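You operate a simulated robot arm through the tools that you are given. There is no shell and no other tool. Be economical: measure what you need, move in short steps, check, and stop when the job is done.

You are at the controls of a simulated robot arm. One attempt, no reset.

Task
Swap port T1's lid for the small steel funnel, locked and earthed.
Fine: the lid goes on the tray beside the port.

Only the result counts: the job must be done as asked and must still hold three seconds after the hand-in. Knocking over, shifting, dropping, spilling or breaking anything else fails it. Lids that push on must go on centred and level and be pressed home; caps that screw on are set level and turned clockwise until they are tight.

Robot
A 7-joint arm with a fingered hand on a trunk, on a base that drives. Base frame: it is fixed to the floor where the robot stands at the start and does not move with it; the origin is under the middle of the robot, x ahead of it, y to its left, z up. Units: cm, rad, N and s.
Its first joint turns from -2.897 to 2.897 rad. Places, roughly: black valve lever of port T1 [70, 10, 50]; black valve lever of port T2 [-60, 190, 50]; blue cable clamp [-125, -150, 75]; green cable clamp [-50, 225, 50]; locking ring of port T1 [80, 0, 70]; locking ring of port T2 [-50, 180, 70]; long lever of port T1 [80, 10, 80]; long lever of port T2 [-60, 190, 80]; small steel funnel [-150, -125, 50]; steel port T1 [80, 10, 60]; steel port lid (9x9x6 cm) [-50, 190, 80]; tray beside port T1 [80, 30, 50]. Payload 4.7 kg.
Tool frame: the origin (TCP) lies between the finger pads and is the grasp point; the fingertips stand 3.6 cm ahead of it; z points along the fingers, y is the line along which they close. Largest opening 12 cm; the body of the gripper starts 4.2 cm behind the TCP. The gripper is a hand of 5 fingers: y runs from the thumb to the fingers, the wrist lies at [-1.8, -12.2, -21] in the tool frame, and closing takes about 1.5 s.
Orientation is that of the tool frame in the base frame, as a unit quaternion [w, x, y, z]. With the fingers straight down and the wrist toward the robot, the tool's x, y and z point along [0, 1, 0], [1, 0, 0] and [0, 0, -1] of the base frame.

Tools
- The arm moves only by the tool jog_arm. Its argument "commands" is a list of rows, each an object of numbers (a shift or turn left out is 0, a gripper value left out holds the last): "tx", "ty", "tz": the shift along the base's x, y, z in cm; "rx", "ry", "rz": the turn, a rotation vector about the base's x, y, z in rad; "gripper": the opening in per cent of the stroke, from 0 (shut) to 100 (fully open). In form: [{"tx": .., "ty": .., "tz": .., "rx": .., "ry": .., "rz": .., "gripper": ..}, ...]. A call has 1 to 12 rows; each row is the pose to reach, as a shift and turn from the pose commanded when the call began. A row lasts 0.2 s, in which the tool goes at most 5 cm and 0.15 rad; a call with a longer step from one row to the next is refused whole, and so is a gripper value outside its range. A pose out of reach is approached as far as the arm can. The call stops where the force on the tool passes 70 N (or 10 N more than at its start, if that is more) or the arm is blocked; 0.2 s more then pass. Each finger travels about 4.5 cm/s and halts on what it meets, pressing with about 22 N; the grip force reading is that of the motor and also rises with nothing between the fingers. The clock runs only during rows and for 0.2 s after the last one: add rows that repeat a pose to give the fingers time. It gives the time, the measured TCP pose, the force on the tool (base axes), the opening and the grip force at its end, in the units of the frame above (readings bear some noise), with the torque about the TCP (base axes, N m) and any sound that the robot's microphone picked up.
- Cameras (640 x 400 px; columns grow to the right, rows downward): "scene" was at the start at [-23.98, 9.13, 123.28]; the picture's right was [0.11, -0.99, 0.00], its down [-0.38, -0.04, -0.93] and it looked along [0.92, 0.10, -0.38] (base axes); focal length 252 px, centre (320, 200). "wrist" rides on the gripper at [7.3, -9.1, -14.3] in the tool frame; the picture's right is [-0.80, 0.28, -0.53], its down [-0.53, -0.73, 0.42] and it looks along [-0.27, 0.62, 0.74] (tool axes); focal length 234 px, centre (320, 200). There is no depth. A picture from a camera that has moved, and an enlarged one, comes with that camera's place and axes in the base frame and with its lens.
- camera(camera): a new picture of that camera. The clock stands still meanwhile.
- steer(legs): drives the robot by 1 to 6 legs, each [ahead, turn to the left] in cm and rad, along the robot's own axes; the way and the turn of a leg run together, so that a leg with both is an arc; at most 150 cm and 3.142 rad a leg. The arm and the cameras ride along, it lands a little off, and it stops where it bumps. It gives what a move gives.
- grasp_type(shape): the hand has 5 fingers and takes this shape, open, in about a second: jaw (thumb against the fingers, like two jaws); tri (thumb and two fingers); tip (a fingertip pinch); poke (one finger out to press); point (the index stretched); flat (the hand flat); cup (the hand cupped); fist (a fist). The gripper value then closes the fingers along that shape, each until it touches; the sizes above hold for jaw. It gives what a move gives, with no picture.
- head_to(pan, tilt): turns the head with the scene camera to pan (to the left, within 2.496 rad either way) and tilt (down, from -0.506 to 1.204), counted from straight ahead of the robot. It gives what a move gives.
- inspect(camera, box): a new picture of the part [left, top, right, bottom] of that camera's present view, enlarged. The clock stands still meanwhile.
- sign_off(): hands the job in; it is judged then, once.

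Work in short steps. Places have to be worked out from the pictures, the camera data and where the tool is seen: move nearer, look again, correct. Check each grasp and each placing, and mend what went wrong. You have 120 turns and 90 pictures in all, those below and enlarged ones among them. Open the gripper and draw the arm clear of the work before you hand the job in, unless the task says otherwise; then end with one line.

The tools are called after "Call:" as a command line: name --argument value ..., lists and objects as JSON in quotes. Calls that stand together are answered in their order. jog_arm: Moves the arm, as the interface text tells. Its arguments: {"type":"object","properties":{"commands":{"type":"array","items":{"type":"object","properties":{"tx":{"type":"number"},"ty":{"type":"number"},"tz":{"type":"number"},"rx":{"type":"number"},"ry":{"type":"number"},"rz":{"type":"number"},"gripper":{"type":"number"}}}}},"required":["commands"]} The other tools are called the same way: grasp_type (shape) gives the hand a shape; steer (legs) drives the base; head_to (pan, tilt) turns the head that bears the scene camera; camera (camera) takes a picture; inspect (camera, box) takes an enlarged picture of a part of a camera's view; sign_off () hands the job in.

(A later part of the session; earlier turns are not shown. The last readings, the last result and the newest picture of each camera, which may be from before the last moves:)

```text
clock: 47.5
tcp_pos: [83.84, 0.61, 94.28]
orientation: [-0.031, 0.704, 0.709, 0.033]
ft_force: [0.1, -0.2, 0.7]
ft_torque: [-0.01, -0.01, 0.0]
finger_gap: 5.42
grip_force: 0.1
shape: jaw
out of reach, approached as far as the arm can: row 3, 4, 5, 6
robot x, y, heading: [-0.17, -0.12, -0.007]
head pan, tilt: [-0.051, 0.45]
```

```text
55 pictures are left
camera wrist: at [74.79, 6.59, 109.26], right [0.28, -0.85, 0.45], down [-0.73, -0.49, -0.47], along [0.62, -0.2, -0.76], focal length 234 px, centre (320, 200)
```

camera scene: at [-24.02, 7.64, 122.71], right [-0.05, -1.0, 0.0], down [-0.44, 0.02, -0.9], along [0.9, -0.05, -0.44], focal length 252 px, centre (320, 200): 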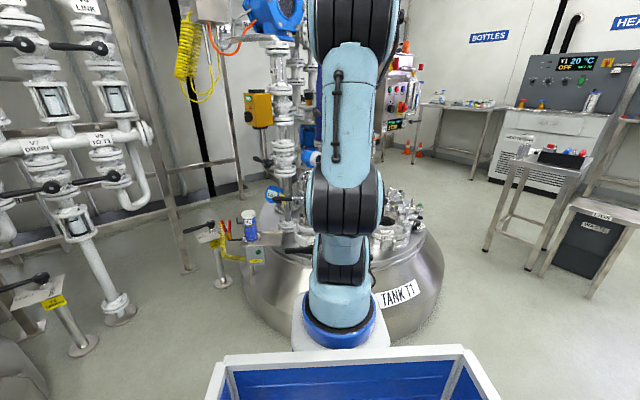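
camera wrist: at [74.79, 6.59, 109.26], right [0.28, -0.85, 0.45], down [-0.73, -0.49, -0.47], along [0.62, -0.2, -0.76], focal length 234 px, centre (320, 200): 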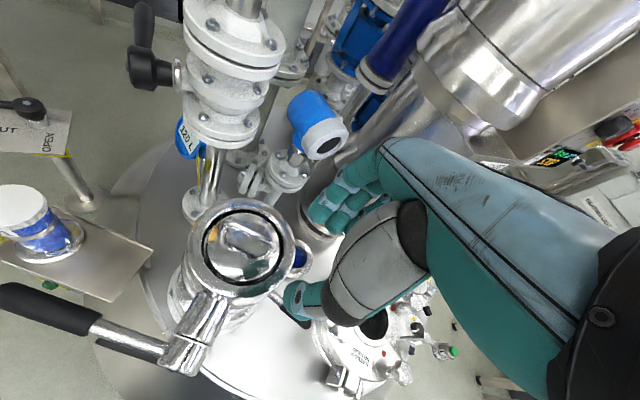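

The arm seems to be held by a joint limit in this posture. I pull back toward the robot, upright, and then try again.

Call:
jog_arm --commands '[{"tx": -4, "tz": 2}, {"tx": -8, "tz": 4}, {"tx": -12, "tz": 6}, {"tx": -16, "tz": 8}, {"tx": -20, "tz": 10}, {"tx": -24, "tz": 12}, {"tx": -24, "tz": 12}]'

Call:
jog_arm --commands '[{"tx": 4, "tz": 0}, {"tx": 8}, {"tx": 12}, {"tx": 16, "tz": -1}, {"tx": 20, "tz": -3}, {"tx": 24, "tz": -5}, {"tx": 24, "tz": -8}, {"tx": 24, "tz": -10}]'

```text
clock: 49.1
tcp_pos: [61.48, -0.45, 102.15]
orientation: [-0.032, 0.705, 0.708, 0.036]
ft_force: [0.1, -0.2, -0.6]
ft_torque: [0.01, 0.0, 0.04]
finger_gap: 5.41
grip_force: 0.0
shape: jaw
out of reach, approached as far as the arm can: row 1, 2, 3, 4, 5, 6, 7
robot x, y, heading: [0.04, -0.14, -0.0]
head pan, tilt: [-0.051, 0.45]
```

```text
clock: 50.9
tcp_pos: [85.71, -0.31, 91.93]
orientation: [-0.03, 0.706, 0.707, 0.031]
ft_force: [0.2, -0.2, -0.3]
ft_torque: [-0.02, -0.01, 0.02]
finger_gap: 5.39
grip_force: 0.0
shape: jaw
out of reach, approached as far as the arm can: row 1, 2, 3, 4, 5, 6
robot x, y, heading: [0.07, -0.28, 0.001]
head pan, tilt: [-0.051, 0.45]
```

Now it follows again. I straighten the remaining 0.09 rad tilt and shift to above the bail.

Call:
jog_arm --commands '[{"rx": -0.04, "ty": 2}, {"rx": -0.086, "ty": 4, "tx": 0.5}, {"rx": -0.086, "ty": 6.4, "tx": 1}, {"rx": -0.086, "ty": 6.4, "tx": 1}]'

Call:
camera --camera "wrist"

```text
clock: 51.9
tcp_pos: [87.2, 3.04, 92.14]
orientation: [-0.004, 0.694, 0.718, 0.053]
ft_force: [-0.1, -0.3, 0.0]
ft_torque: [0.0, 0.02, 0.01]
finger_gap: 5.41
grip_force: 0.1
shape: jaw
out of reach, approached as far as the arm can: row 1, 2, 3, 4
robot x, y, heading: [0.12, 0.08, -0.001]
head pan, tilt: [-0.051, 0.45]
```

```text
54 pictures are left
camera wrist: at [76.96, 8.96, 106.28], right [0.27, -0.83, 0.48], down [-0.68, -0.52, -0.52], along [0.68, -0.19, -0.71], focal length 234 px, centre (320, 200)
```

wrist: 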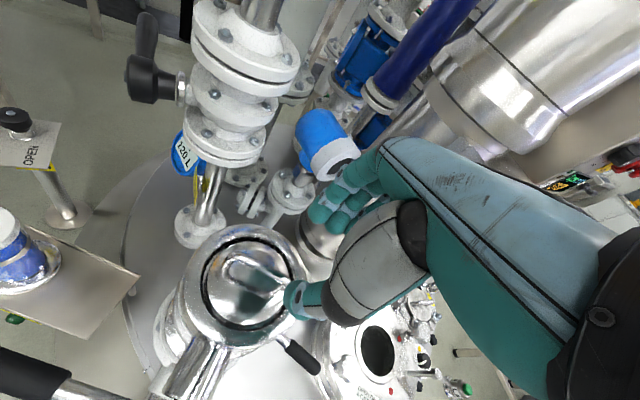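

A wrist joint appears to be at its limit. I go back and up, yaw the hand clockwise to unwind, and test.

Call:
jog_arm --commands '[{"tx": -4, "tz": 3, "rz": -0.1}, {"tx": -8, "tz": 6, "rz": -0.2}, {"tx": -12, "tz": 9, "rz": -0.3}, {"tx": -16, "tz": 12, "rz": -0.4}, {"tx": -20, "tz": 15, "rz": -0.5}, {"tx": -24, "tz": 16, "rz": -0.6}, {"tx": -24, "tz": 16, "rz": -0.7}]'

Call:
camera --camera "scene"

```text
clock: 53.7
tcp_pos: [64.04, -0.44, 110.35]
orientation: [0.111, 0.885, 0.45, 0.038]
ft_force: [-0.5, -0.6, -0.5]
ft_torque: [-0.01, -0.01, 0.01]
finger_gap: 5.41
grip_force: 0.0
shape: jaw
out of reach, approached as far as the arm can: row 1, 2, 3, 4
robot x, y, heading: [-0.15, 0.13, 0.001]
head pan, tilt: [-0.051, 0.45]
stopped in row 7: the arm was blocked; the commanded pose is now the measured one
```

```text
53 pictures are left
camera scene: at [-24.02, 7.64, 122.72], right [-0.05, -1.0, 0.0], down [-0.43, 0.02, -0.9], along [0.9, -0.05, -0.44], focal length 252 px, centre (320, 200)
```

scene: 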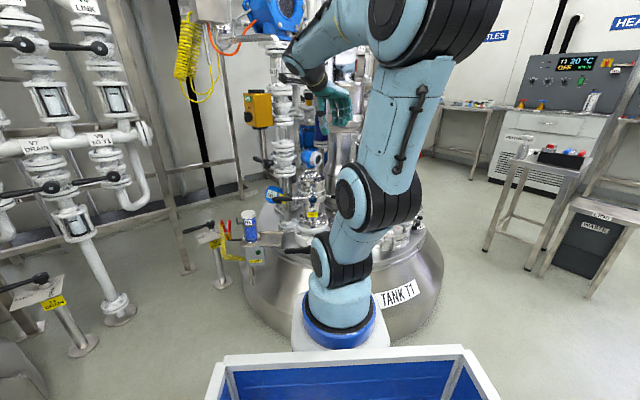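

The elbow has swung to the right and the hand is tilted 0.23 rad. I straighten the hand here before trying a new path.

Call:
jog_arm --commands '[{"rx": 0.08, "ry": 0.083}, {"rx": 0.162, "ry": 0.167}, {"rx": 0.162, "ry": 0.167, "tx": 3}, {"rx": 0.162, "ry": 0.167, "tx": 6}]'

```text
clock: 54.7
tcp_pos: [69.72, -0.35, 110.5]
orientation: [0.0, 0.891, 0.454, 0.001]
ft_force: [-0.3, -0.2, 0.1]
ft_torque: [0.01, -0.05, -0.01]
finger_gap: 5.4
grip_force: 0.1
shape: jaw
robot x, y, heading: [-0.15, -0.05, 0.003]
head pan, tilt: [-0.051, 0.45]
```

Straight again without complaint. Now I yaw to nominal while moving over the port, staying high.

Call:
jog_arm --commands '[{"rz": 0.1, "tx": 3, "ty": 1}, {"rz": 0.2, "tx": 6, "ty": 2}, {"rz": 0.3, "tx": 9, "ty": 3}, {"rz": 0.4, "tx": 12, "ty": 4}, {"rz": 0.5, "tx": 15, "ty": 5}, {"rz": 0.6, "tx": 17, "ty": 6.4, "tz": -2}, {"rz": 0.63, "tx": 17, "ty": 6.4, "tz": -5}]'

```text
clock: 56.3
tcp_pos: [86.97, 6.09, 105.41]
orientation: [0.001, 0.706, 0.708, 0.001]
ft_force: [-1.0, 0.6, 0.9]
ft_torque: [-0.05, 0.02, 0.01]
finger_gap: 5.42
grip_force: 0.1
shape: jaw
robot x, y, heading: [-0.18, -0.17, 0.001]
head pan, tilt: [-0.051, 0.45]
```

Reached. I descend to z≈91 over the bail and look.

Call:
jog_arm --commands '[{"tz": -4}, {"tz": -8}, {"tz": -12}, {"tz": -14}, {"tz": -14}]'

Call:
inspect --camera "wrist" --box '[200, 150, 400, 350]'

```text
clock: 57.5
tcp_pos: [87.07, 6.14, 91.21]
orientation: [0.001, 0.706, 0.708, 0.0]
ft_force: [-0.1, -0.1, 0.2]
ft_torque: [-0.02, 0.03, 0.01]
finger_gap: 5.4
grip_force: 0.2
shape: jaw
robot x, y, heading: [-0.28, -0.28, -0.0]
head pan, tilt: [-0.051, 0.45]
```

```text
2.00 times, centred on (300, 250) of wrist
camera zoom: at [78.0, 13.36, 105.61], right [0.28, -0.8, 0.53], down [-0.73, -0.53, -0.43], along [0.62, -0.27, -0.74], focal length 468 px, centre (360, 100)
```

zoom: 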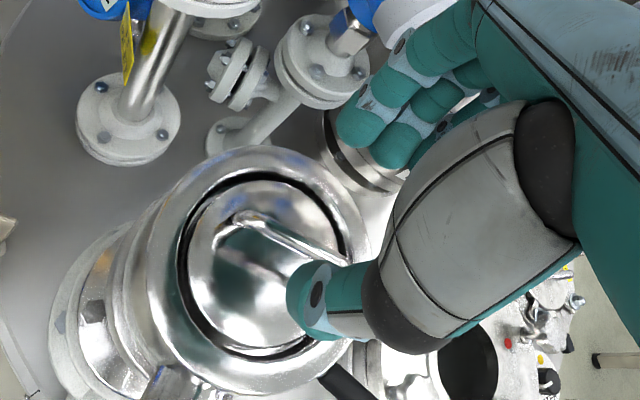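

The bar is at x≈86.5, centred y≈5.9. I descend to straddle it and close.

Call:
jog_arm --commands '[{"tx": -0.5, "ty": -0.2, "tz": -2}, {"tx": -0.5, "ty": -0.2, "tz": -4}, {"tx": -0.5, "ty": -0.2, "tz": -5.5}, {"tx": -0.5, "ty": -0.2, "tz": -6.6}, {"tx": -0.5, "ty": -0.2, "tz": -6.6, "gripper": 0}, {"tx": -0.5, "ty": -0.2, "tz": -6.6, "gripper": 0}, {"tx": -0.5, "ty": -0.2, "tz": -6.6, "gripper": 0}, {"tx": -0.5, "ty": -0.2, "tz": -6.6, "gripper": 0}, {"tx": -0.5, "ty": -0.2, "tz": -6.6, "gripper": 0}]'

Call:
inspect --camera "wrist" --box '[200, 150, 400, 350]'

```text
clock: 59.5
tcp_pos: [86.52, 5.63, 84.64]
orientation: [0.001, 0.707, 0.708, 0.001]
ft_force: [0.1, 0.1, -0.7]
ft_torque: [0.0, -0.06, 0.03]
finger_gap: 0.01
grip_force: 22.7
shape: jaw
robot x, y, heading: [0.45, -0.06, 0.001]
head pan, tilt: [-0.051, 0.45]
```

```text
2.00 times, centred on (300, 250) of wrist
camera zoom: at [77.4, 13.05, 98.91], right [0.28, -0.8, 0.53], down [-0.73, -0.53, -0.43], along [0.62, -0.27, -0.74], focal length 468 px, centre (360, 100)
```

zoom: 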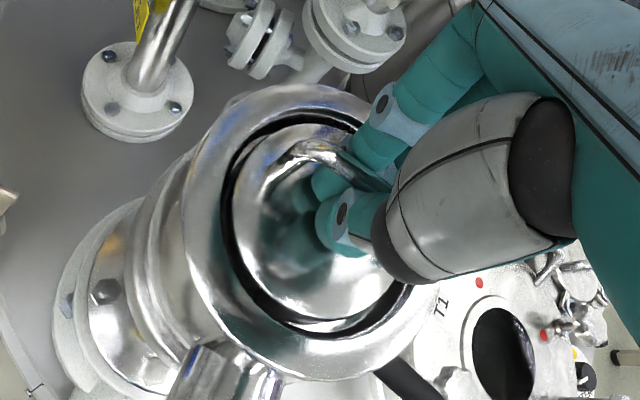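

The fingertips appear to close under the bar. I lift slowly and watch the force and the picture.

Call:
jog_arm --commands '[{"tz": 0.7}, {"tz": 1.4}, {"tz": 2.2}, {"tz": 3}, {"tz": 4}]'

Call:
inspect --camera "wrist" --box '[200, 150, 400, 350]'

```text
clock: 60.7
tcp_pos: [86.55, 5.73, 88.72]
orientation: [0.0, 0.706, 0.708, 0.0]
ft_force: [-0.5, -0.1, -3.4]
ft_torque: [0.0, -0.01, 0.03]
finger_gap: 0.02
grip_force: 21.8
shape: jaw
robot x, y, heading: [0.31, -0.33, 0.001]
head pan, tilt: [-0.051, 0.45]
```

```text
2.00 times, centred on (300, 250) of wrist
camera zoom: at [77.45, 13.04, 102.99], right [0.28, -0.8, 0.53], down [-0.73, -0.53, -0.43], along [0.62, -0.27, -0.74], focal length 468 px, centre (360, 100)
```

zoom: 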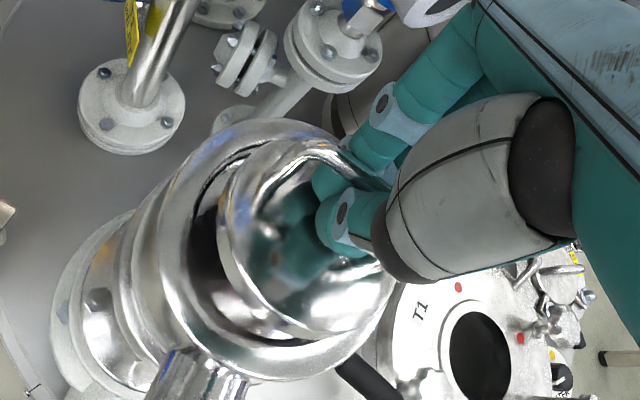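

The lid lifts freely (about 3.4 N). I raise it clear and look at it and the open port.

Call:
jog_arm --commands '[{"tz": 2}, {"tz": 5}, {"tz": 8}, {"tz": 11}, {"tz": 12}, {"tz": 12}]'

Call:
camera --camera "wrist"

```text
clock: 62.1
tcp_pos: [86.33, 5.73, 100.65]
orientation: [0.0, 0.706, 0.708, 0.001]
ft_force: [0.0, -0.6, -2.4]
ft_torque: [-0.01, -0.01, 0.01]
finger_gap: 0.01
grip_force: 22.7
shape: jaw
robot x, y, heading: [0.05, -0.02, -0.001]
head pan, tilt: [-0.051, 0.45]
```

```text
49 pictures are left
camera wrist: at [77.34, 13.03, 114.89], right [0.28, -0.8, 0.53], down [-0.73, -0.53, -0.43], along [0.62, -0.27, -0.74], focal length 234 px, centre (320, 200)
```

wrist: 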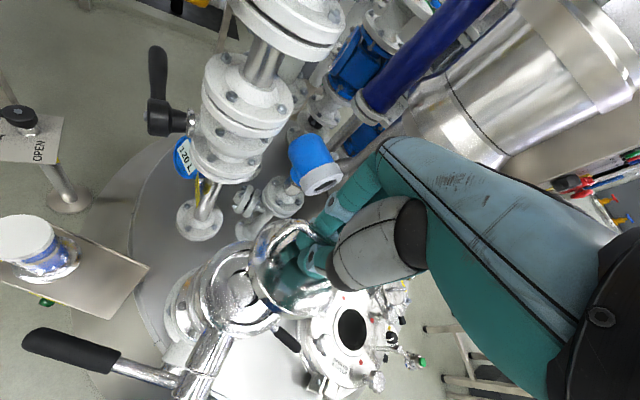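

I carry the lid high to above the tray's free end near (83.5, 25), yawing −0.8 so the wrist will pass between the lever and H1.

Call:
jog_arm --commands '[{"tx": -0.4, "ty": 2.5, "tz": 1, "rz": -0.1}, {"tx": -0.8, "ty": 5, "tz": 1, "rz": -0.2}, {"tx": -1.2, "ty": 7.5, "tz": 1, "rz": -0.3}, {"tx": -1.6, "ty": 10, "tz": 1, "rz": -0.4}, {"tx": -2.0, "ty": 12.5, "tz": 1, "rz": -0.5}, {"tx": -2.4, "ty": 15, "tz": 1, "rz": -0.6}, {"tx": -2.8, "ty": 17.5, "tz": 0, "rz": -0.7}, {"tx": -2.8, "ty": 19.3, "tz": -3, "rz": -0.8}, {"tx": -2.8, "ty": 19.3, "tz": -7, "rz": -0.8}, {"tx": -2.8, "ty": 19.3, "tz": -11, "rz": -0.8}]'

Call:
camera --camera "wrist"

```text
clock: 64.3
tcp_pos: [83.69, 24.97, 89.5]
orientation: [0.0, 0.927, 0.376, 0.001]
ft_force: [-0.4, -0.3, -1.6]
ft_torque: [-0.01, -0.02, 0.02]
finger_gap: 0.0
grip_force: 21.6
shape: jaw
robot x, y, heading: [-0.29, -0.03, -0.003]
head pan, tilt: [-0.051, 0.45]
```

```text
48 pictures are left
camera wrist: at [82.63, 36.62, 103.92], right [-0.38, -0.76, 0.52], down [-0.89, 0.15, -0.43], along [0.24, -0.63, -0.74], focal length 234 px, centre (320, 200)
```

wrist: 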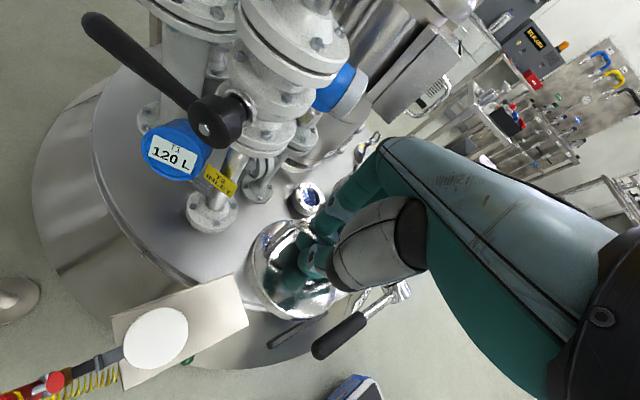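

Tray spans x 77–87.5, y 21–41 at z≈49.3; H1's foot starts near y≈30. I descend toward (83, 25.2) and stop at z≈62 to look.

Call:
jog_arm --commands '[{"tx": -0.7, "ty": 0.2, "tz": -4}, {"tx": -0.7, "ty": 0.2, "tz": -8}, {"tx": -0.7, "ty": 0.2, "tz": -12}, {"tx": -0.7, "ty": 0.2, "tz": -16}, {"tx": -0.7, "ty": 0.2, "tz": -20}, {"tx": -0.7, "ty": 0.2, "tz": -24}, {"tx": -0.7, "ty": 0.2, "tz": -27.5}, {"tx": -0.7, "ty": 0.2, "tz": -27.5}]'

Call:
inspect --camera "wrist" --box '[100, 160, 400, 400]'

Call:
head_to --pan 0.3 --tilt 0.5

Call:
inspect --camera "scene" --box '[240, 120, 420, 260]'

```text
clock: 66.1
tcp_pos: [83.03, 25.18, 62.11]
orientation: [0.001, 0.926, 0.376, 0.001]
ft_force: [1.1, -0.7, -2.8]
ft_torque: [0.0, 0.01, 0.02]
finger_gap: 0.0
grip_force: 21.6
shape: jaw
robot x, y, heading: [-0.14, -0.11, 0.005]
head pan, tilt: [-0.051, 0.45]
```

```text
1.67 times, centred on (250, 280) of wrist
camera zoom: at [81.91, 36.91, 76.48], right [-0.38, -0.76, 0.53], down [-0.89, 0.15, -0.43], along [0.24, -0.63, -0.74], focal length 390 px, centre (437, 67)
```

zoom: 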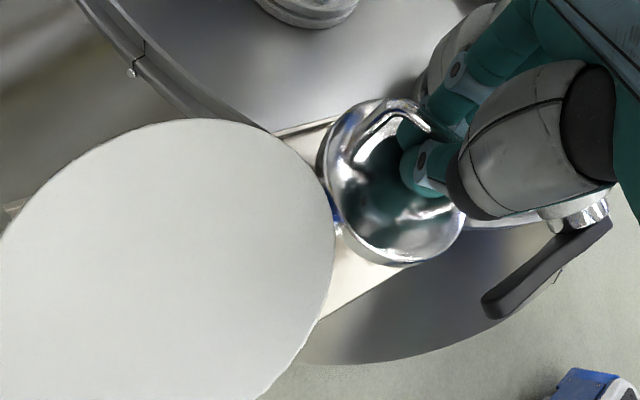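

```text
clock: 66.9
tcp_pos: [82.98, 25.26, 62.09]
orientation: [0.001, 0.926, 0.377, 0.0]
ft_force: [-0.6, 1.0, -2.8]
ft_torque: [-0.04, -0.03, 0.0]
finger_gap: 0.0
grip_force: 22.3
shape: jaw
robot x, y, heading: [-0.1, 0.07, -0.003]
head pan, tilt: [0.3, 0.499]
```

```text
2.86 times, centred on (330, 190) of scene
camera zoom: at [-24.49, 10.8, 122.27], right [0.29, -0.96, 0.0], down [-0.46, -0.14, -0.88], along [0.84, 0.26, -0.48], focal length 718 px, centre (291, 229)
```

zoom: 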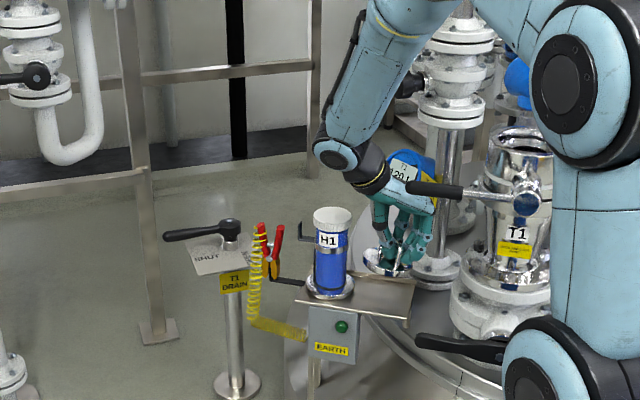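

The lid's centre hangs about 1 cm from the TCP toward H1, so I shift (+1.2, −1.2) and descend gently to contact.

Call:
jog_arm --commands '[{"tx": 1.2, "ty": -1.2}, {"tx": 1.2, "ty": -1.2, "tz": -2}, {"tx": 1.2, "ty": -1.2, "tz": -3}, {"tx": 1.2, "ty": -1.2, "tz": -4}, {"tx": 1.2, "ty": -1.2, "tz": -4.5}, {"tx": 1.2, "ty": -1.2, "tz": -5}]'

Call:
inspect --camera "scene" --box '[305, 165, 375, 225]'

```text
clock: 68.3
tcp_pos: [84.16, 24.21, 57.09]
orientation: [0.001, 0.927, 0.376, 0.0]
ft_force: [-5.2, -0.9, 3.7]
ft_torque: [-0.03, 0.02, 0.04]
finger_gap: 0.0
grip_force: 22.6
shape: jaw
robot x, y, heading: [-0.16, 0.02, -0.003]
head pan, tilt: [0.3, 0.499]
```

```text
6.67 times, centred on (340, 195) of scene
camera zoom: at [-24.52, 10.8, 122.27], right [0.3, -0.96, 0.0], down [-0.46, -0.14, -0.88], along [0.84, 0.26, -0.48], focal length 1676 px, centre (187, 233)
```

zoom: 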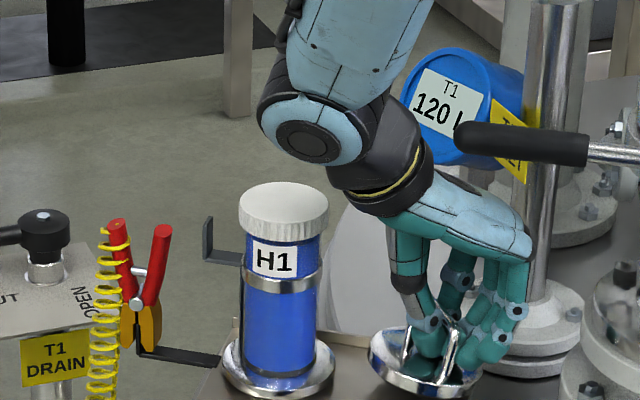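

The lid touches the tray (force turned positive), clear of H1. I check its right edge against the tray's end.

Call:
inspect --camera "scene" --box '[315, 190, 385, 240]'

```text
8.00 times, centred on (350, 215) of scene
camera zoom: at [-24.52, 10.8, 122.27], right [0.3, -0.96, 0.0], down [-0.46, -0.14, -0.88], along [0.84, 0.26, -0.48], focal length 2012 px, centre (80, 80)
```

zoom: 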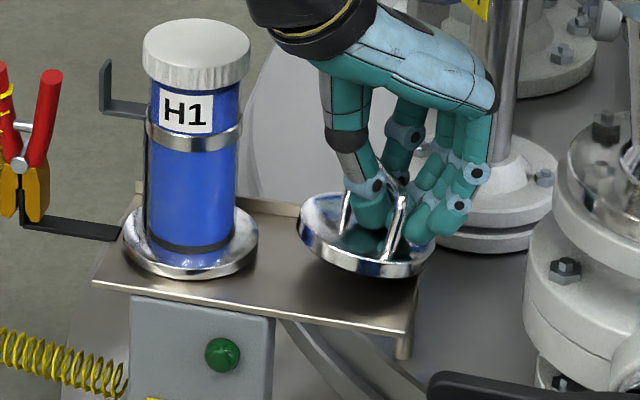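

The lid sits slightly tilted and near the tray's end; H1's foot is smaller than I thought. I lift 1 cm, shift to (−1.3, +1.0), and set down again.

Call:
jog_arm --commands '[{"tz": 1}, {"tx": -0.7, "ty": 0.5, "tz": 1}, {"tx": -1.3, "ty": 1.0, "tz": 1}, {"tx": -1.3, "ty": 1.0, "tz": 0.3}, {"tx": -1.3, "ty": 1.0, "tz": -0.3}, {"tx": -1.3, "ty": 1.0, "tz": -0.8}, {"tx": -1.3, "ty": 1.0, "tz": -1.2}]'

Call:
inspect --camera "scene" --box '[315, 190, 385, 240]'

```text
clock: 69.9
tcp_pos: [82.99, 25.2, 55.87]
orientation: [0.0, 0.926, 0.377, 0.001]
ft_force: [-0.2, 2.0, 2.2]
ft_torque: [-0.1, 0.0, -0.01]
finger_gap: 0.01
grip_force: 22.2
shape: jaw
robot x, y, heading: [0.05, -0.14, -0.002]
head pan, tilt: [0.3, 0.499]
```

```text
8.00 times, centred on (350, 215) of scene
camera zoom: at [-24.51, 10.8, 122.27], right [0.3, -0.96, 0.0], down [-0.46, -0.14, -0.88], along [0.84, 0.26, -0.48], focal length 2012 px, centre (80, 80)
```

zoom: 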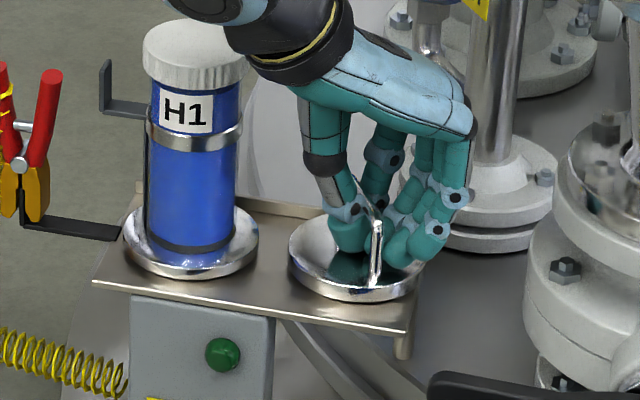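

The lid now lies flat and inside the tray. I open and lift straight up.

Call:
jog_arm --commands '[{"gripper": 40}, {"gripper": 40}, {"gripper": 40}, {"gripper": 40}, {"gripper": 40}, {"tz": 2}, {"tz": 4}, {"tz": 8}, {"tz": 12}, {"tz": 16}, {"tz": 20}, {"tz": 24}]'

Call:
inspect --camera "scene" --box '[300, 140, 400, 240]'

```text
clock: 72.5
tcp_pos: [82.83, 25.09, 79.84]
orientation: [0.001, 0.927, 0.376, -0.001]
ft_force: [0.1, 0.8, -0.9]
ft_torque: [-0.03, -0.02, -0.01]
finger_gap: 4.76
grip_force: 0.0
shape: jaw
robot x, y, heading: [0.18, -0.19, 0.001]
head pan, tilt: [0.3, 0.499]
```

```text
4.00 times, centred on (350, 190) of scene
camera zoom: at [-24.48, 10.81, 122.27], right [0.3, -0.96, 0.0], down [-0.46, -0.14, -0.88], along [0.84, 0.26, -0.48], focal length 1006 px, centre (200, 240)
```

zoom: 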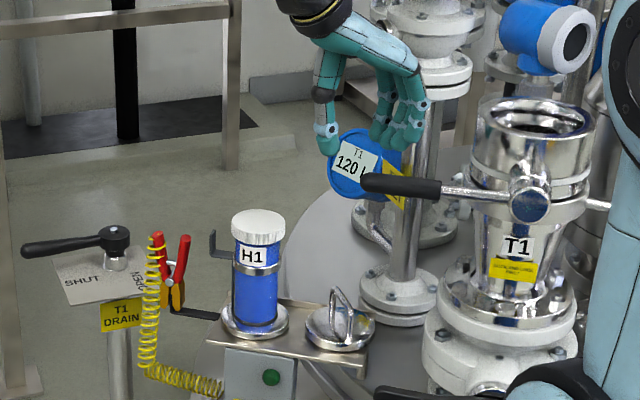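

The lid is placed well. Next the funnel, near (−155, −124) with its foot at z≈45; I raise and retract the arm to a travel pose first.

Call:
jog_arm --commands '[{"tz": 4.5, "tx": -1}, {"tz": 9, "tx": -2}, {"tz": 13.5, "tx": -3}, {"tz": 18, "tx": -4}, {"tz": 22.5, "tx": -5, "rz": 0.1}, {"tz": 26, "tx": -8, "ty": -1, "rz": 0.2}, {"tz": 28, "tx": -11, "ty": -4, "rz": 0.3}, {"tz": 30, "tx": -14, "ty": -7, "rz": 0.4}, {"tz": 30, "tx": -17, "ty": -11, "rz": 0.5}, {"tz": 30, "tx": -20, "ty": -14, "rz": 0.6}, {"tz": 30, "tx": -23, "ty": -18, "rz": 0.7}, {"tz": 30, "tx": -26, "ty": -22, "rz": 0.8}]'

Call:
steer --legs '[[0, -2.466]]'

Call:
head_to --pan 0.0 --tilt 0.5

Call:
camera --camera "scene"

```text
clock: 75.1
tcp_pos: [56.94, 2.94, 109.64]
orientation: [0.0, 0.707, 0.707, 0.001]
ft_force: [-0.1, -0.8, -0.9]
ft_torque: [0.04, 0.04, 0.01]
finger_gap: 4.77
grip_force: 0.1
shape: jaw
robot x, y, heading: [0.13, -0.28, -0.002]
head pan, tilt: [0.3, 0.499]
```

```text
clock: 81.4
tcp_pos: [-43.23, -37.09, 109.86]
orientation: [0.001, 0.898, -0.441, -0.001]
ft_force: [-0.1, -0.2, 0.3]
ft_torque: [0.0, 0.02, 0.03]
finger_gap: 4.77
grip_force: 0.1
shape: jaw
robot x, y, heading: [0.38, 0.08, -2.482]
head pan, tilt: [0.3, 0.499]
```

```text
clock: 82.2
tcp_pos: [-43.25, -37.11, 109.87]
orientation: [0.001, 0.898, -0.44, 0.0]
ft_force: [-0.3, -0.5, 0.4]
ft_torque: [-0.01, 0.0, 0.03]
finger_gap: 4.77
grip_force: 0.1
shape: jaw
robot x, y, heading: [0.15, -0.04, -2.484]
head pan, tilt: [0.0, 0.499]
```

```text
41 pictures are left
camera scene: at [23.6, 8.35, 122.27], right [-0.61, 0.79, 0.0], down [0.38, 0.29, -0.88], along [-0.69, -0.54, -0.48], focal length 252 px, centre (320, 200)
```

scene: 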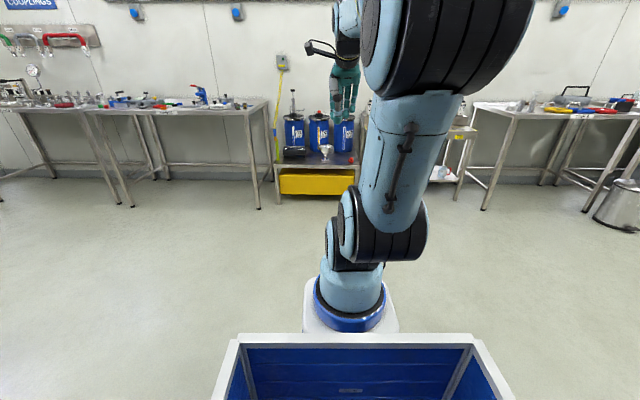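

Heading is right; the funnel appears straight ahead. I drive 125 cm forward and look.

Call:
steer --legs '[[120, 0]]'

Call:
camera --camera "wrist"

Call:
camera --camera "scene"

```text
clock: 88.2
tcp_pos: [-138.86, -107.62, 109.87]
orientation: [0.002, 0.893, -0.45, -0.001]
ft_force: [0.5, -0.6, -0.1]
ft_torque: [-0.02, -0.03, 0.01]
finger_gap: 4.78
grip_force: 0.0
shape: jaw
robot x, y, heading: [-94.77, -71.28, -2.506]
head pan, tilt: [0.0, 0.499]
```

```text
40 pictures are left
camera wrist: at [-127.0, -107.88, 124.18], right [-0.7, 0.48, 0.53], down [0.27, 0.86, -0.43], along [-0.66, -0.16, -0.74], focal length 234 px, centre (320, 200)
```

wrist: 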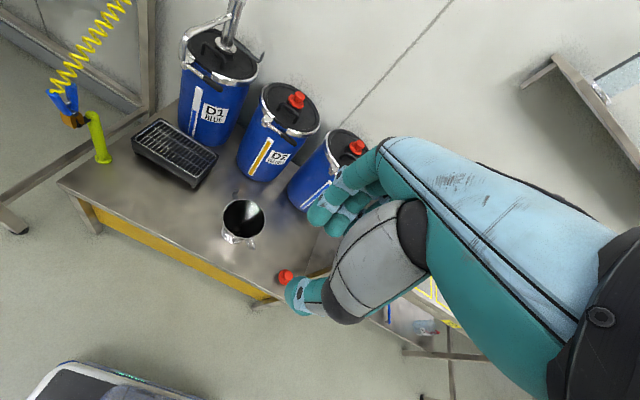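

```text
39 pictures are left
camera scene: at [-70.93, -63.64, 122.27], right [-0.59, 0.81, 0.0], down [0.39, 0.28, -0.88], along [-0.71, -0.52, -0.48], focal length 252 px, centre (320, 200)
```

scene: 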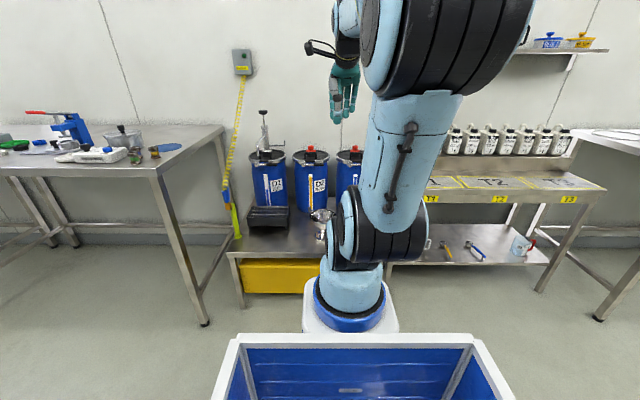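

I zoom on the funnel to see its handle, foot and rim.

Call:
inspect --camera "wrist" --box '[200, 180, 290, 260]'

Call:
inspect --camera "scene" --box '[290, 190, 350, 250]'

```text
5.00 times, centred on (245, 220) of wrist
camera zoom: at [-127.0, -107.88, 124.18], right [-0.7, 0.48, 0.53], down [0.27, 0.86, -0.43], along [-0.66, -0.16, -0.74], focal length 1171 px, centre (695, 100)
```

zoom: 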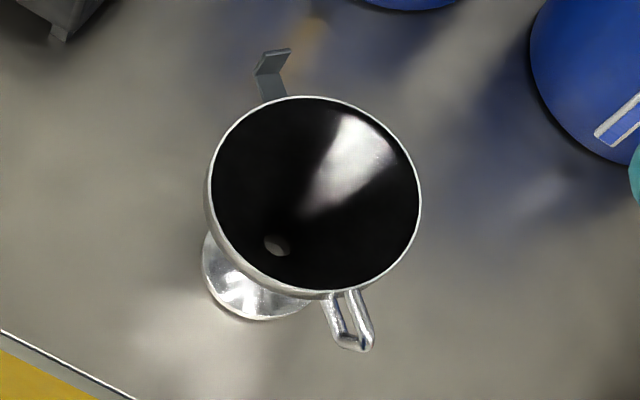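

```text
6.67 times, centred on (320, 220) of scene
camera zoom: at [-70.93, -63.64, 122.27], right [-0.59, 0.81, 0.0], down [0.39, 0.28, -0.88], along [-0.71, -0.52, -0.48], focal length 1676 px, centre (320, 67)
```

zoom: 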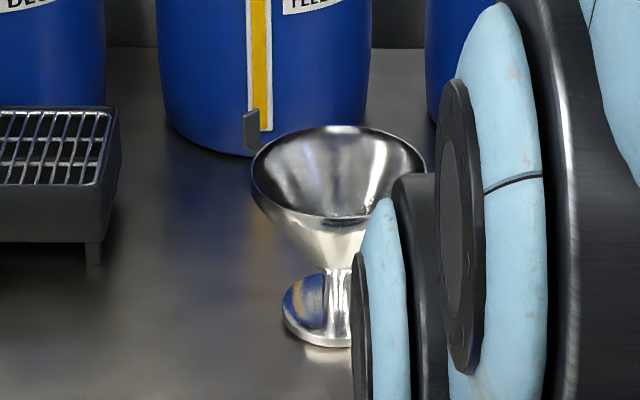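

The funnel stands at about (−155.5, −125), rim z≈58, jug handle toward +y and an earth lug toward −y. I want to grip the neck from the side; I test whether the hand can yaw −1.57 and then tilt up, staying high.

Call:
jog_arm --commands '[{"rz": -0.15}, {"rz": -0.3}, {"rz": -0.45}, {"rz": -0.6}, {"rz": -0.75}, {"rz": -0.9}, {"rz": -1.05}, {"rz": -1.2}, {"rz": -1.35}, {"rz": -1.5}, {"rz": -1.65}, {"rz": -1.7}]'

Call:
jog_arm --commands '[{"rx": 0.0, "ry": 0.0, "tz": -3, "tx": 2, "ty": 1.5}]'

```text
clock: 90.8
tcp_pos: [-138.79, -107.5, 109.86]
orientation: [0.001, -0.249, 0.969, 0.001]
ft_force: [-1.0, 0.5, 0.3]
ft_torque: [-0.01, -0.02, 0.02]
finger_gap: 4.78
grip_force: 0.1
shape: jaw
robot x, y, heading: [-94.63, -71.77, -2.51]
head pan, tilt: [0.0, 0.499]
```

```text
clock: 91.2
tcp_pos: [-136.88, -106.1, 106.92]
orientation: [-0.001, -0.25, 0.968, 0.001]
ft_force: [0.2, 0.5, -0.9]
ft_torque: [0.03, 0.04, 0.0]
finger_gap: 4.77
grip_force: 0.1
shape: jaw
robot x, y, heading: [-95.0, -71.53, -2.511]
head pan, tilt: [0.0, 0.499]
```

The yaw works. I yaw 0.15 more and tilt the hand up by 1.22 rad about its closing axis, so the fingers point forward 20° down.

Call:
jog_arm --commands '[{"rz": -0.15}]'

Call:
jog_arm --commands '[{"rx": -0.049, "ry": 0.131}, {"rx": -0.097, "ry": 0.262}, {"rx": -0.146, "ry": 0.394, "tx": 1}, {"rx": -0.195, "ry": 0.525, "tx": 2}, {"rx": -0.244, "ry": 0.656, "tx": 3, "tz": -2}, {"rx": -0.292, "ry": 0.787, "tx": 4, "tz": -4}, {"rx": -0.341, "ry": 0.918, "tx": 5, "tz": -6}, {"rx": -0.39, "ry": 1.05, "tx": 6, "tz": -8}, {"rx": -0.425, "ry": 1.143, "tx": 7, "tz": -10}, {"rx": -0.425, "ry": 1.143, "tx": 7, "tz": -10}]'

Call:
camera --camera "wrist"

```text
clock: 91.6
tcp_pos: [-136.85, -106.05, 106.99]
orientation: [0.0, -0.177, 0.984, 0.001]
ft_force: [0.4, 0.1, -0.4]
ft_torque: [-0.02, 0.02, 0.01]
finger_gap: 4.77
grip_force: 0.1
shape: jaw
robot x, y, heading: [-94.53, -71.7, -2.507]
head pan, tilt: [0.0, 0.499]
```

```text
clock: 93.8
tcp_pos: [-137.23, -109.8, 108.62]
orientation: [-0.562, -0.149, 0.808, -0.098]
ft_force: [0.4, 1.0, 0.2]
ft_torque: [-0.03, 0.0, -0.01]
finger_gap: 4.78
grip_force: 0.1
shape: jaw
out of reach, approached as far as the arm can: row 6, 7, 8, 9, 10
robot x, y, heading: [-94.75, -71.79, -2.511]
head pan, tilt: [0.0, 0.499]
```

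```text
36 pictures are left
camera wrist: at [-123.73, -114.59, 120.44], right [0.62, 0.54, -0.57], down [0.06, -0.76, -0.65], along [-0.78, 0.38, -0.5], focal length 234 px, centre (320, 200)
```

wrist: 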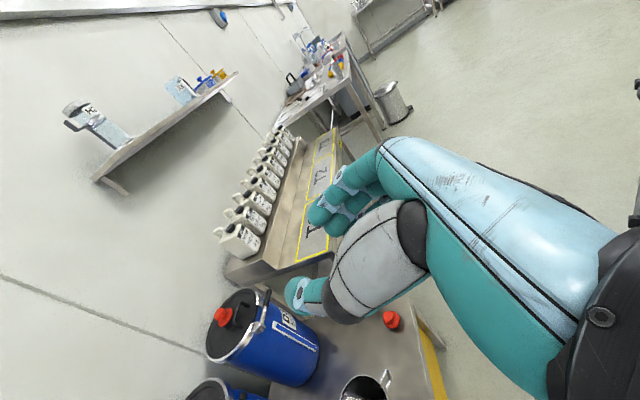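

The hand orientation is now as wanted (20° down), only the position drifted. I move it down toward a pre-grasp point in front of the funnel.

Call:
jog_arm --commands '[{"tx": -1, "ty": -2, "tz": -3}, {"tx": -2, "ty": -3.5, "tz": -7}, {"tx": -3, "ty": -5, "tz": -11}, {"tx": -4, "ty": -7, "tz": -15}, {"tx": -5, "ty": -9, "tz": -19}, {"tx": -6, "ty": -10.6, "tz": -23}, {"tx": -6, "ty": -10.6, "tz": -27}, {"tx": -6, "ty": -10.6, "tz": -27}]'

Call:
camera --camera "wrist"

```text
clock: 95.6
tcp_pos: [-146.94, -109.01, 102.76]
orientation: [-0.551, -0.157, 0.813, -0.099]
ft_force: [-0.7, 0.4, 0.2]
ft_torque: [0.01, -0.01, -0.01]
finger_gap: 4.76
grip_force: 0.0
shape: jaw
out of reach, approached as far as the arm can: row 1, 2, 3, 4, 5, 6, 7, 8
robot x, y, heading: [-94.57, -71.48, -2.508]
head pan, tilt: [0.0, 0.499]
```

```text
35 pictures are left
camera wrist: at [-133.54, -113.85, 114.76], right [0.63, 0.55, -0.55], down [0.08, -0.75, -0.66], along [-0.77, 0.37, -0.52], focal length 234 px, centre (320, 200)
```

wrist: 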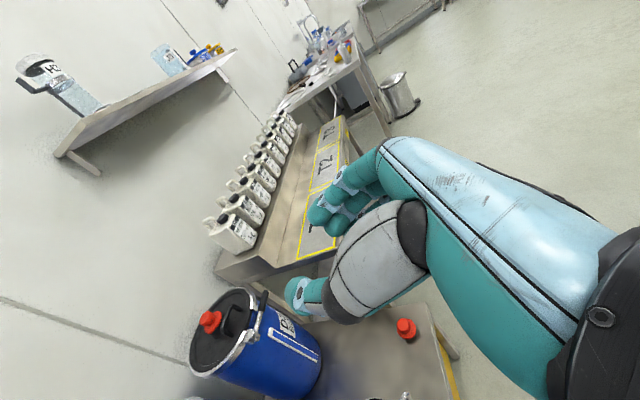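

The low horizontal reach is limited by the wrist joint. I ease the tilt to 35° below horizontal and pull back, then reposition the base so the approach lies in the arm's plane.

Call:
jog_arm --commands '[{"rx": 0.04, "ry": -0.12, "tx": 2, "ty": 1.5}, {"rx": 0.091, "ry": -0.243, "tx": 4, "ty": 3}, {"rx": 0.091, "ry": -0.243, "tx": 6, "ty": 4.5}, {"rx": 0.091, "ry": -0.243, "tx": 8, "ty": 6}]'

Call:
jog_arm --commands '[{"rz": 0.1}, {"rz": 0.2}, {"rz": 0.27}]'

```text
clock: 96.6
tcp_pos: [-138.58, -102.93, 103.04]
orientation: [-0.455, -0.158, 0.873, -0.08]
ft_force: [-0.2, -0.9, -0.6]
ft_torque: [-0.01, -0.01, -0.01]
finger_gap: 4.76
grip_force: 0.1
shape: jaw
robot x, y, heading: [-94.58, -71.51, -2.509]
head pan, tilt: [0.0, 0.499]
```

```text
clock: 97.4
tcp_pos: [-138.37, -103.11, 103.03]
orientation: [-0.44, -0.274, 0.844, -0.141]
ft_force: [0.3, 0.6, -0.7]
ft_torque: [-0.02, -0.01, 0.02]
finger_gap: 4.82
grip_force: 0.0
shape: jaw
robot x, y, heading: [-94.7, -71.58, -2.507]
head pan, tilt: [0.0, 0.499]
```

Now the hand is aligned with the heading, 35° down. I back off 50 cm and turn left 0.4 rad so I can drive to a spot from which the approach clears the funnel's handle.

Call:
steer --legs '[[-50, 0], [0, 0.4]]'

```text
clock: 101.5
tcp_pos: [-82.7, -87.91, 103.02]
orientation: [-0.403, -0.435, 0.773, -0.225]
ft_force: [-0.2, 0.9, -0.4]
ft_torque: [0.0, -0.01, -0.02]
finger_gap: 4.81
grip_force: 0.1
shape: jaw
robot x, y, heading: [-54.68, -41.92, -2.109]
head pan, tilt: [0.0, 0.499]
```

I swing the arm 0.6 rad to the robot's right about its axis, so it points at the funnel direction during the drive.

Call:
jog_arm --commands '[{"tx": -3.8, "ty": 2.5, "rz": -0.086}, {"tx": -7.5, "ty": 5.4, "rz": -0.172}, {"tx": -10.8, "ty": 8.6, "rz": -0.258}, {"tx": -13.9, "ty": 12.1, "rz": -0.344}, {"tx": -16.7, "ty": 15.8, "rz": -0.43}, {"tx": -19.1, "ty": 19.8, "rz": -0.516}, {"tx": -21.1, "ty": 23.8, "rz": -0.6}]'

Call:
steer --legs '[[74, 0]]'

Call:
camera --camera "wrist"

```text
clock: 103.1
tcp_pos: [-103.97, -63.9, 102.83]
orientation: [-0.452, -0.187, 0.867, -0.094]
ft_force: [1.6, -0.8, -0.2]
ft_torque: [0.0, 0.02, -0.03]
finger_gap: 4.79
grip_force: 0.1
shape: jaw
robot x, y, heading: [-54.7, -42.25, -2.111]
head pan, tilt: [0.0, 0.499]
```

```text
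clock: 107.2
tcp_pos: [-141.7, -127.71, 102.78]
orientation: [-0.452, -0.187, 0.867, -0.096]
ft_force: [-0.5, 0.2, -0.9]
ft_torque: [-0.04, 0.01, -0.03]
finger_gap: 4.78
grip_force: 0.1
shape: jaw
robot x, y, heading: [-92.79, -105.55, -2.107]
head pan, tilt: [0.0, 0.499]
```

```text
34 pictures are left
camera wrist: at [-130.9, -132.89, 116.87], right [0.7, 0.62, -0.36], down [0.26, -0.68, -0.68], along [-0.67, 0.38, -0.64], focal length 234 px, centre (320, 200)
```

wrist: 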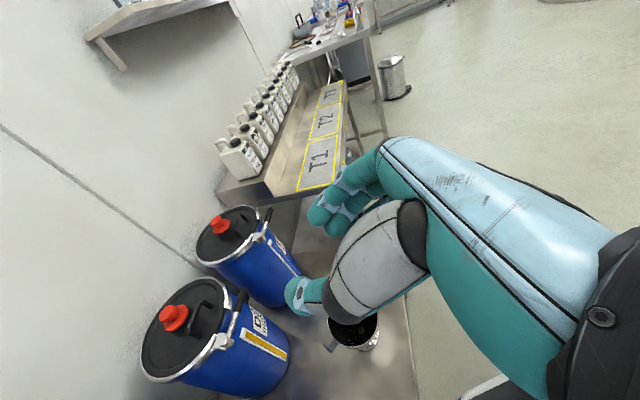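

I'm at the planned spot. I lower the hand toward a pre-grasp point about 18 cm back along the approach line, opening the fingers.

Call:
jog_arm --commands '[{"tx": 0.5, "ty": 1.5, "tz": -4, "gripper": 60}, {"tx": 1, "ty": 3, "tz": -8}, {"tx": 1.5, "ty": 5, "tz": -12}, {"tx": 2, "ty": 7, "tz": -16}, {"tx": 2, "ty": 8.5, "tz": -20}, {"tx": 2, "ty": 9.5, "tz": -24.5}, {"tx": 2, "ty": 9.5, "tz": -29}, {"tx": 2, "ty": 9.5, "tz": -33}, {"tx": 2, "ty": 9.5, "tz": -37}, {"tx": 2, "ty": 9.5, "tz": -40}, {"tx": 2, "ty": 9.5, "tz": -40}]'

Call:
camera --camera "wrist"

```text
clock: 109.6
tcp_pos: [-139.89, -118.11, 62.76]
orientation: [-0.452, -0.187, 0.867, -0.096]
ft_force: [0.8, 0.4, 0.9]
ft_torque: [0.02, 0.01, -0.01]
finger_gap: 7.19
grip_force: 0.1
shape: jaw
out of reach, approached as far as the arm can: row 5
robot x, y, heading: [-92.4, -105.37, -2.108]
head pan, tilt: [0.0, 0.499]
```

```text
33 pictures are left
camera wrist: at [-128.98, -123.33, 76.97], right [0.7, 0.62, -0.36], down [0.26, -0.68, -0.68], along [-0.67, 0.38, -0.64], focal length 234 px, centre (320, 200)
```

wrist: 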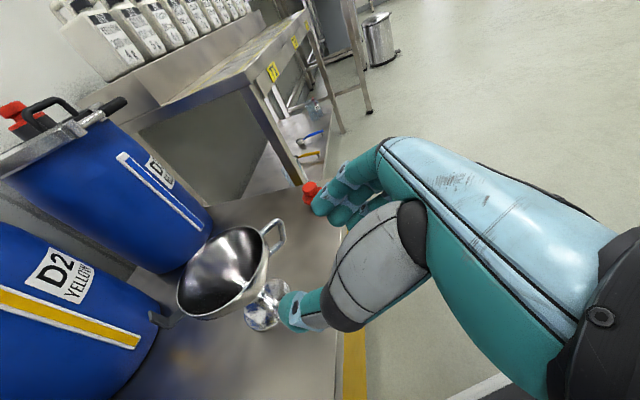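

Reached nicely. I zoom to fix the neck's position.

Call:
inspect --camera "wrist" --box '[160, 200, 340, 340]'

```text
2.86 times, centred on (250, 270) of wrist
camera zoom: at [-128.98, -123.33, 76.97], right [0.7, 0.62, -0.36], down [0.26, -0.68, -0.68], along [-0.67, 0.38, -0.64], focal length 669 px, centre (520, 0)
```

zoom: 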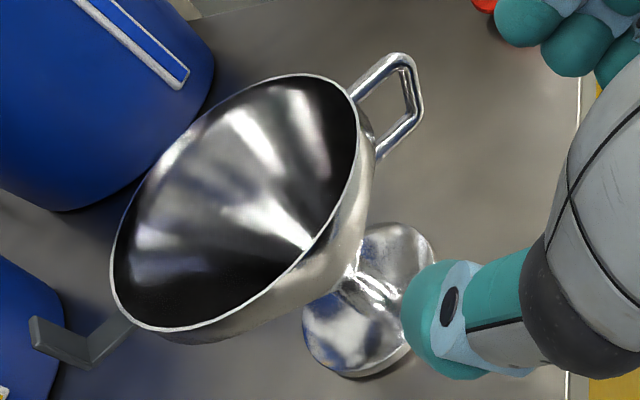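

The neck axis is about (−155.8, −125.8), grip height z≈48. I advance to 6 cm short of the grip and check.

Call:
jog_arm --commands '[{"tx": 0, "ty": -0.6, "tz": -3}, {"tx": -2.6, "ty": -1.7, "tz": -4.9}, {"tx": -5.2, "ty": -2.9, "tz": -6.8}, {"tx": -7.8, "ty": -4, "tz": -8.7}, {"tx": -10.3, "ty": -5.2, "tz": -10.5}, {"tx": -10.3, "ty": -5.2, "tz": -10.5}]'

Call:
inspect --camera "wrist" --box '[160, 160, 400, 340]'

```text
clock: 111.0
tcp_pos: [-150.14, -123.51, 52.19]
orientation: [-0.452, -0.187, 0.867, -0.097]
ft_force: [0.6, 0.8, -0.2]
ft_torque: [0.02, -0.03, 0.0]
finger_gap: 7.21
grip_force: 0.0
shape: jaw
robot x, y, heading: [-92.43, -105.26, -2.112]
head pan, tilt: [0.0, 0.499]
```

```text
2.22 times, centred on (280, 250) of wrist
camera zoom: at [-139.3, -128.58, 66.35], right [0.7, 0.62, -0.36], down [0.26, -0.68, -0.68], along [-0.67, 0.38, -0.64], focal length 520 px, centre (409, 89)
```

zoom: 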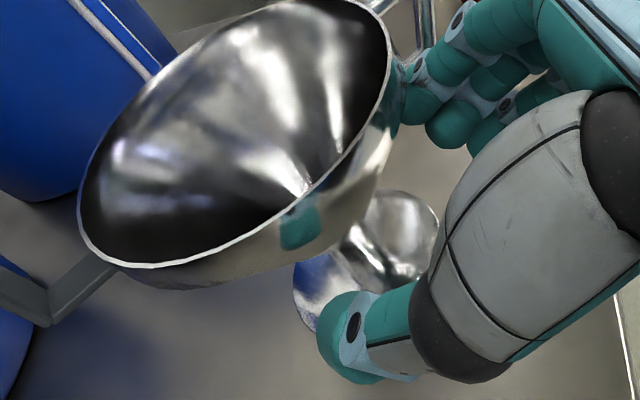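

Thumb and fingers straddle the neck so far without contact. I advance in small steps watching the force.

Call:
jog_arm --commands '[{"tx": -0.75, "ty": -0.34, "tz": -0.57}, {"tx": -1.5, "ty": -0.67, "tz": -1.15}, {"tx": -2.25, "ty": -1.0, "tz": -1.72}]'

Call:
inspect --camera "wrist" --box '[160, 160, 400, 340]'

```text
clock: 111.8
tcp_pos: [-152.25, -124.43, 50.46]
orientation: [-0.451, -0.186, 0.867, -0.096]
ft_force: [0.4, -0.2, -0.7]
ft_torque: [0.0, 0.01, 0.02]
finger_gap: 7.18
grip_force: 0.1
shape: jaw
robot x, y, heading: [-92.68, -105.26, -2.108]
head pan, tilt: [0.0, 0.499]
```

```text
2.22 times, centred on (280, 250) of wrist
camera zoom: at [-141.45, -129.65, 64.63], right [0.7, 0.62, -0.36], down [0.26, -0.68, -0.68], along [-0.67, 0.38, -0.64], focal length 520 px, centre (409, 89)
```

zoom: 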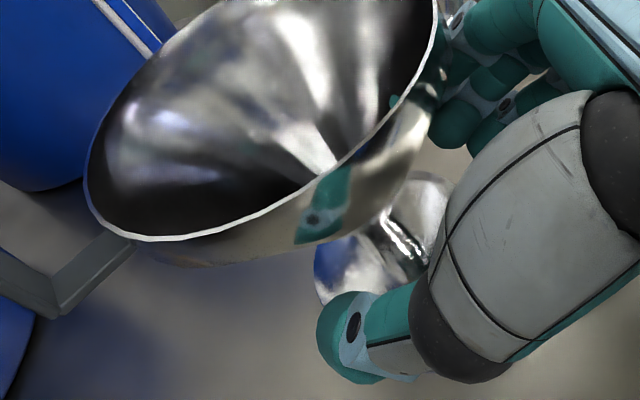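

No contact yet; I advance another 2.2 cm.

Call:
jog_arm --commands '[{"tx": -0.75, "ty": -0.3, "tz": -0.5}, {"tx": -1.5, "ty": -0.55, "tz": -1.0}, {"tx": -2.2, "ty": -0.8, "tz": -1.5}]'

Call:
inspect --camera "wrist" --box '[160, 160, 400, 340]'

```text
clock: 112.6
tcp_pos: [-154.49, -125.38, 49.02]
orientation: [-0.452, -0.187, 0.867, -0.097]
ft_force: [0.0, 0.4, 0.2]
ft_torque: [0.01, 0.04, -0.07]
finger_gap: 7.18
grip_force: 0.1
shape: jaw
robot x, y, heading: [-92.23, -105.7, -2.106]
head pan, tilt: [0.0, 0.499]
```

```text
2.22 times, centred on (280, 250) of wrist
camera zoom: at [-143.7, -130.44, 63.19], right [0.7, 0.62, -0.36], down [0.26, -0.68, -0.68], along [-0.67, 0.38, -0.64], focal length 520 px, centre (409, 89)
```

zoom: 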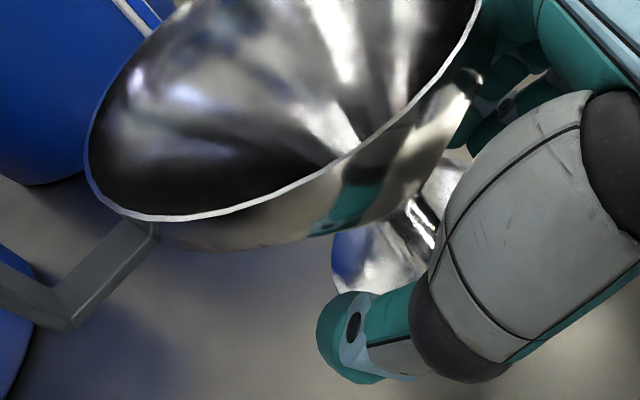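

Still free, and the neck lies inside the grip. I close the hand.

Call:
jog_arm --commands '[{"gripper": 40}, {"gripper": 25}, {"gripper": 10}, {"gripper": 0}, {"gripper": 0}, {"gripper": 0}, {"gripper": 0}, {"gripper": 0}]'

Call:
inspect --camera "wrist" --box '[160, 140, 420, 340]'

```text
clock: 114.4
tcp_pos: [-154.52, -125.24, 48.92]
orientation: [-0.452, -0.187, 0.867, -0.096]
ft_force: [0.2, -0.4, -0.6]
ft_torque: [0.01, 0.02, -0.01]
finger_gap: 0.74
grip_force: 21.9
shape: jaw
robot x, y, heading: [-92.16, -105.06, -2.107]
head pan, tilt: [0.0, 0.499]
```

```text
2.00 times, centred on (290, 240) of wrist
camera zoom: at [-143.69, -130.44, 63.18], right [0.7, 0.62, -0.36], down [0.26, -0.68, -0.68], along [-0.67, 0.38, -0.64], focal length 468 px, centre (380, 120)
```

zoom: 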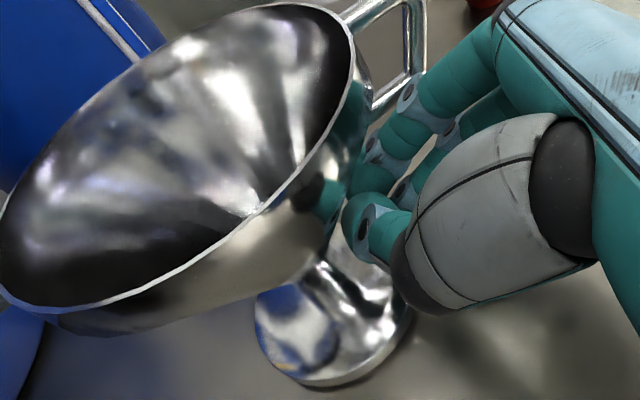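

The fingers swept the funnel about 4 cm aside and closed in front of the neck; it is still upright. I open gently, retreat and look again.

Call:
jog_arm --commands '[{"gripper": 10}, {"gripper": 20}, {"gripper": 35}, {"gripper": 50}, {"gripper": 60}, {"gripper": 60}, {"gripper": 60}, {"tx": 1.5, "ty": 0.67, "tz": 1.15}, {"tx": 3, "ty": 1.34, "tz": 2.3}, {"tx": 5.2, "ty": 2.3, "tz": 4}]'

Call:
inspect --camera "wrist" --box '[120, 140, 400, 360]'

```text
clock: 116.6
tcp_pos: [-149.05, -122.88, 53.14]
orientation: [-0.452, -0.187, 0.867, -0.096]
ft_force: [0.5, 0.8, 0.7]
ft_torque: [-0.01, -0.02, 0.0]
finger_gap: 7.18
grip_force: 0.1
shape: jaw
robot x, y, heading: [-92.61, -105.74, -2.103]
head pan, tilt: [0.0, 0.499]
```

```text
1.82 times, centred on (260, 250) of wrist
camera zoom: at [-138.36, -128.03, 67.28], right [0.7, 0.62, -0.36], down [0.26, -0.68, -0.68], along [-0.67, 0.38, -0.64], focal length 426 px, centre (429, 109)
```

zoom: 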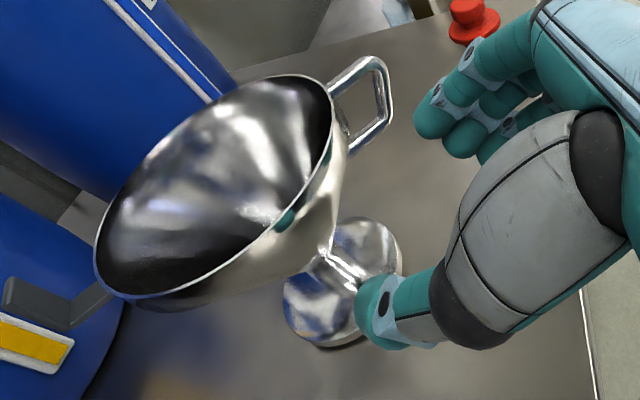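

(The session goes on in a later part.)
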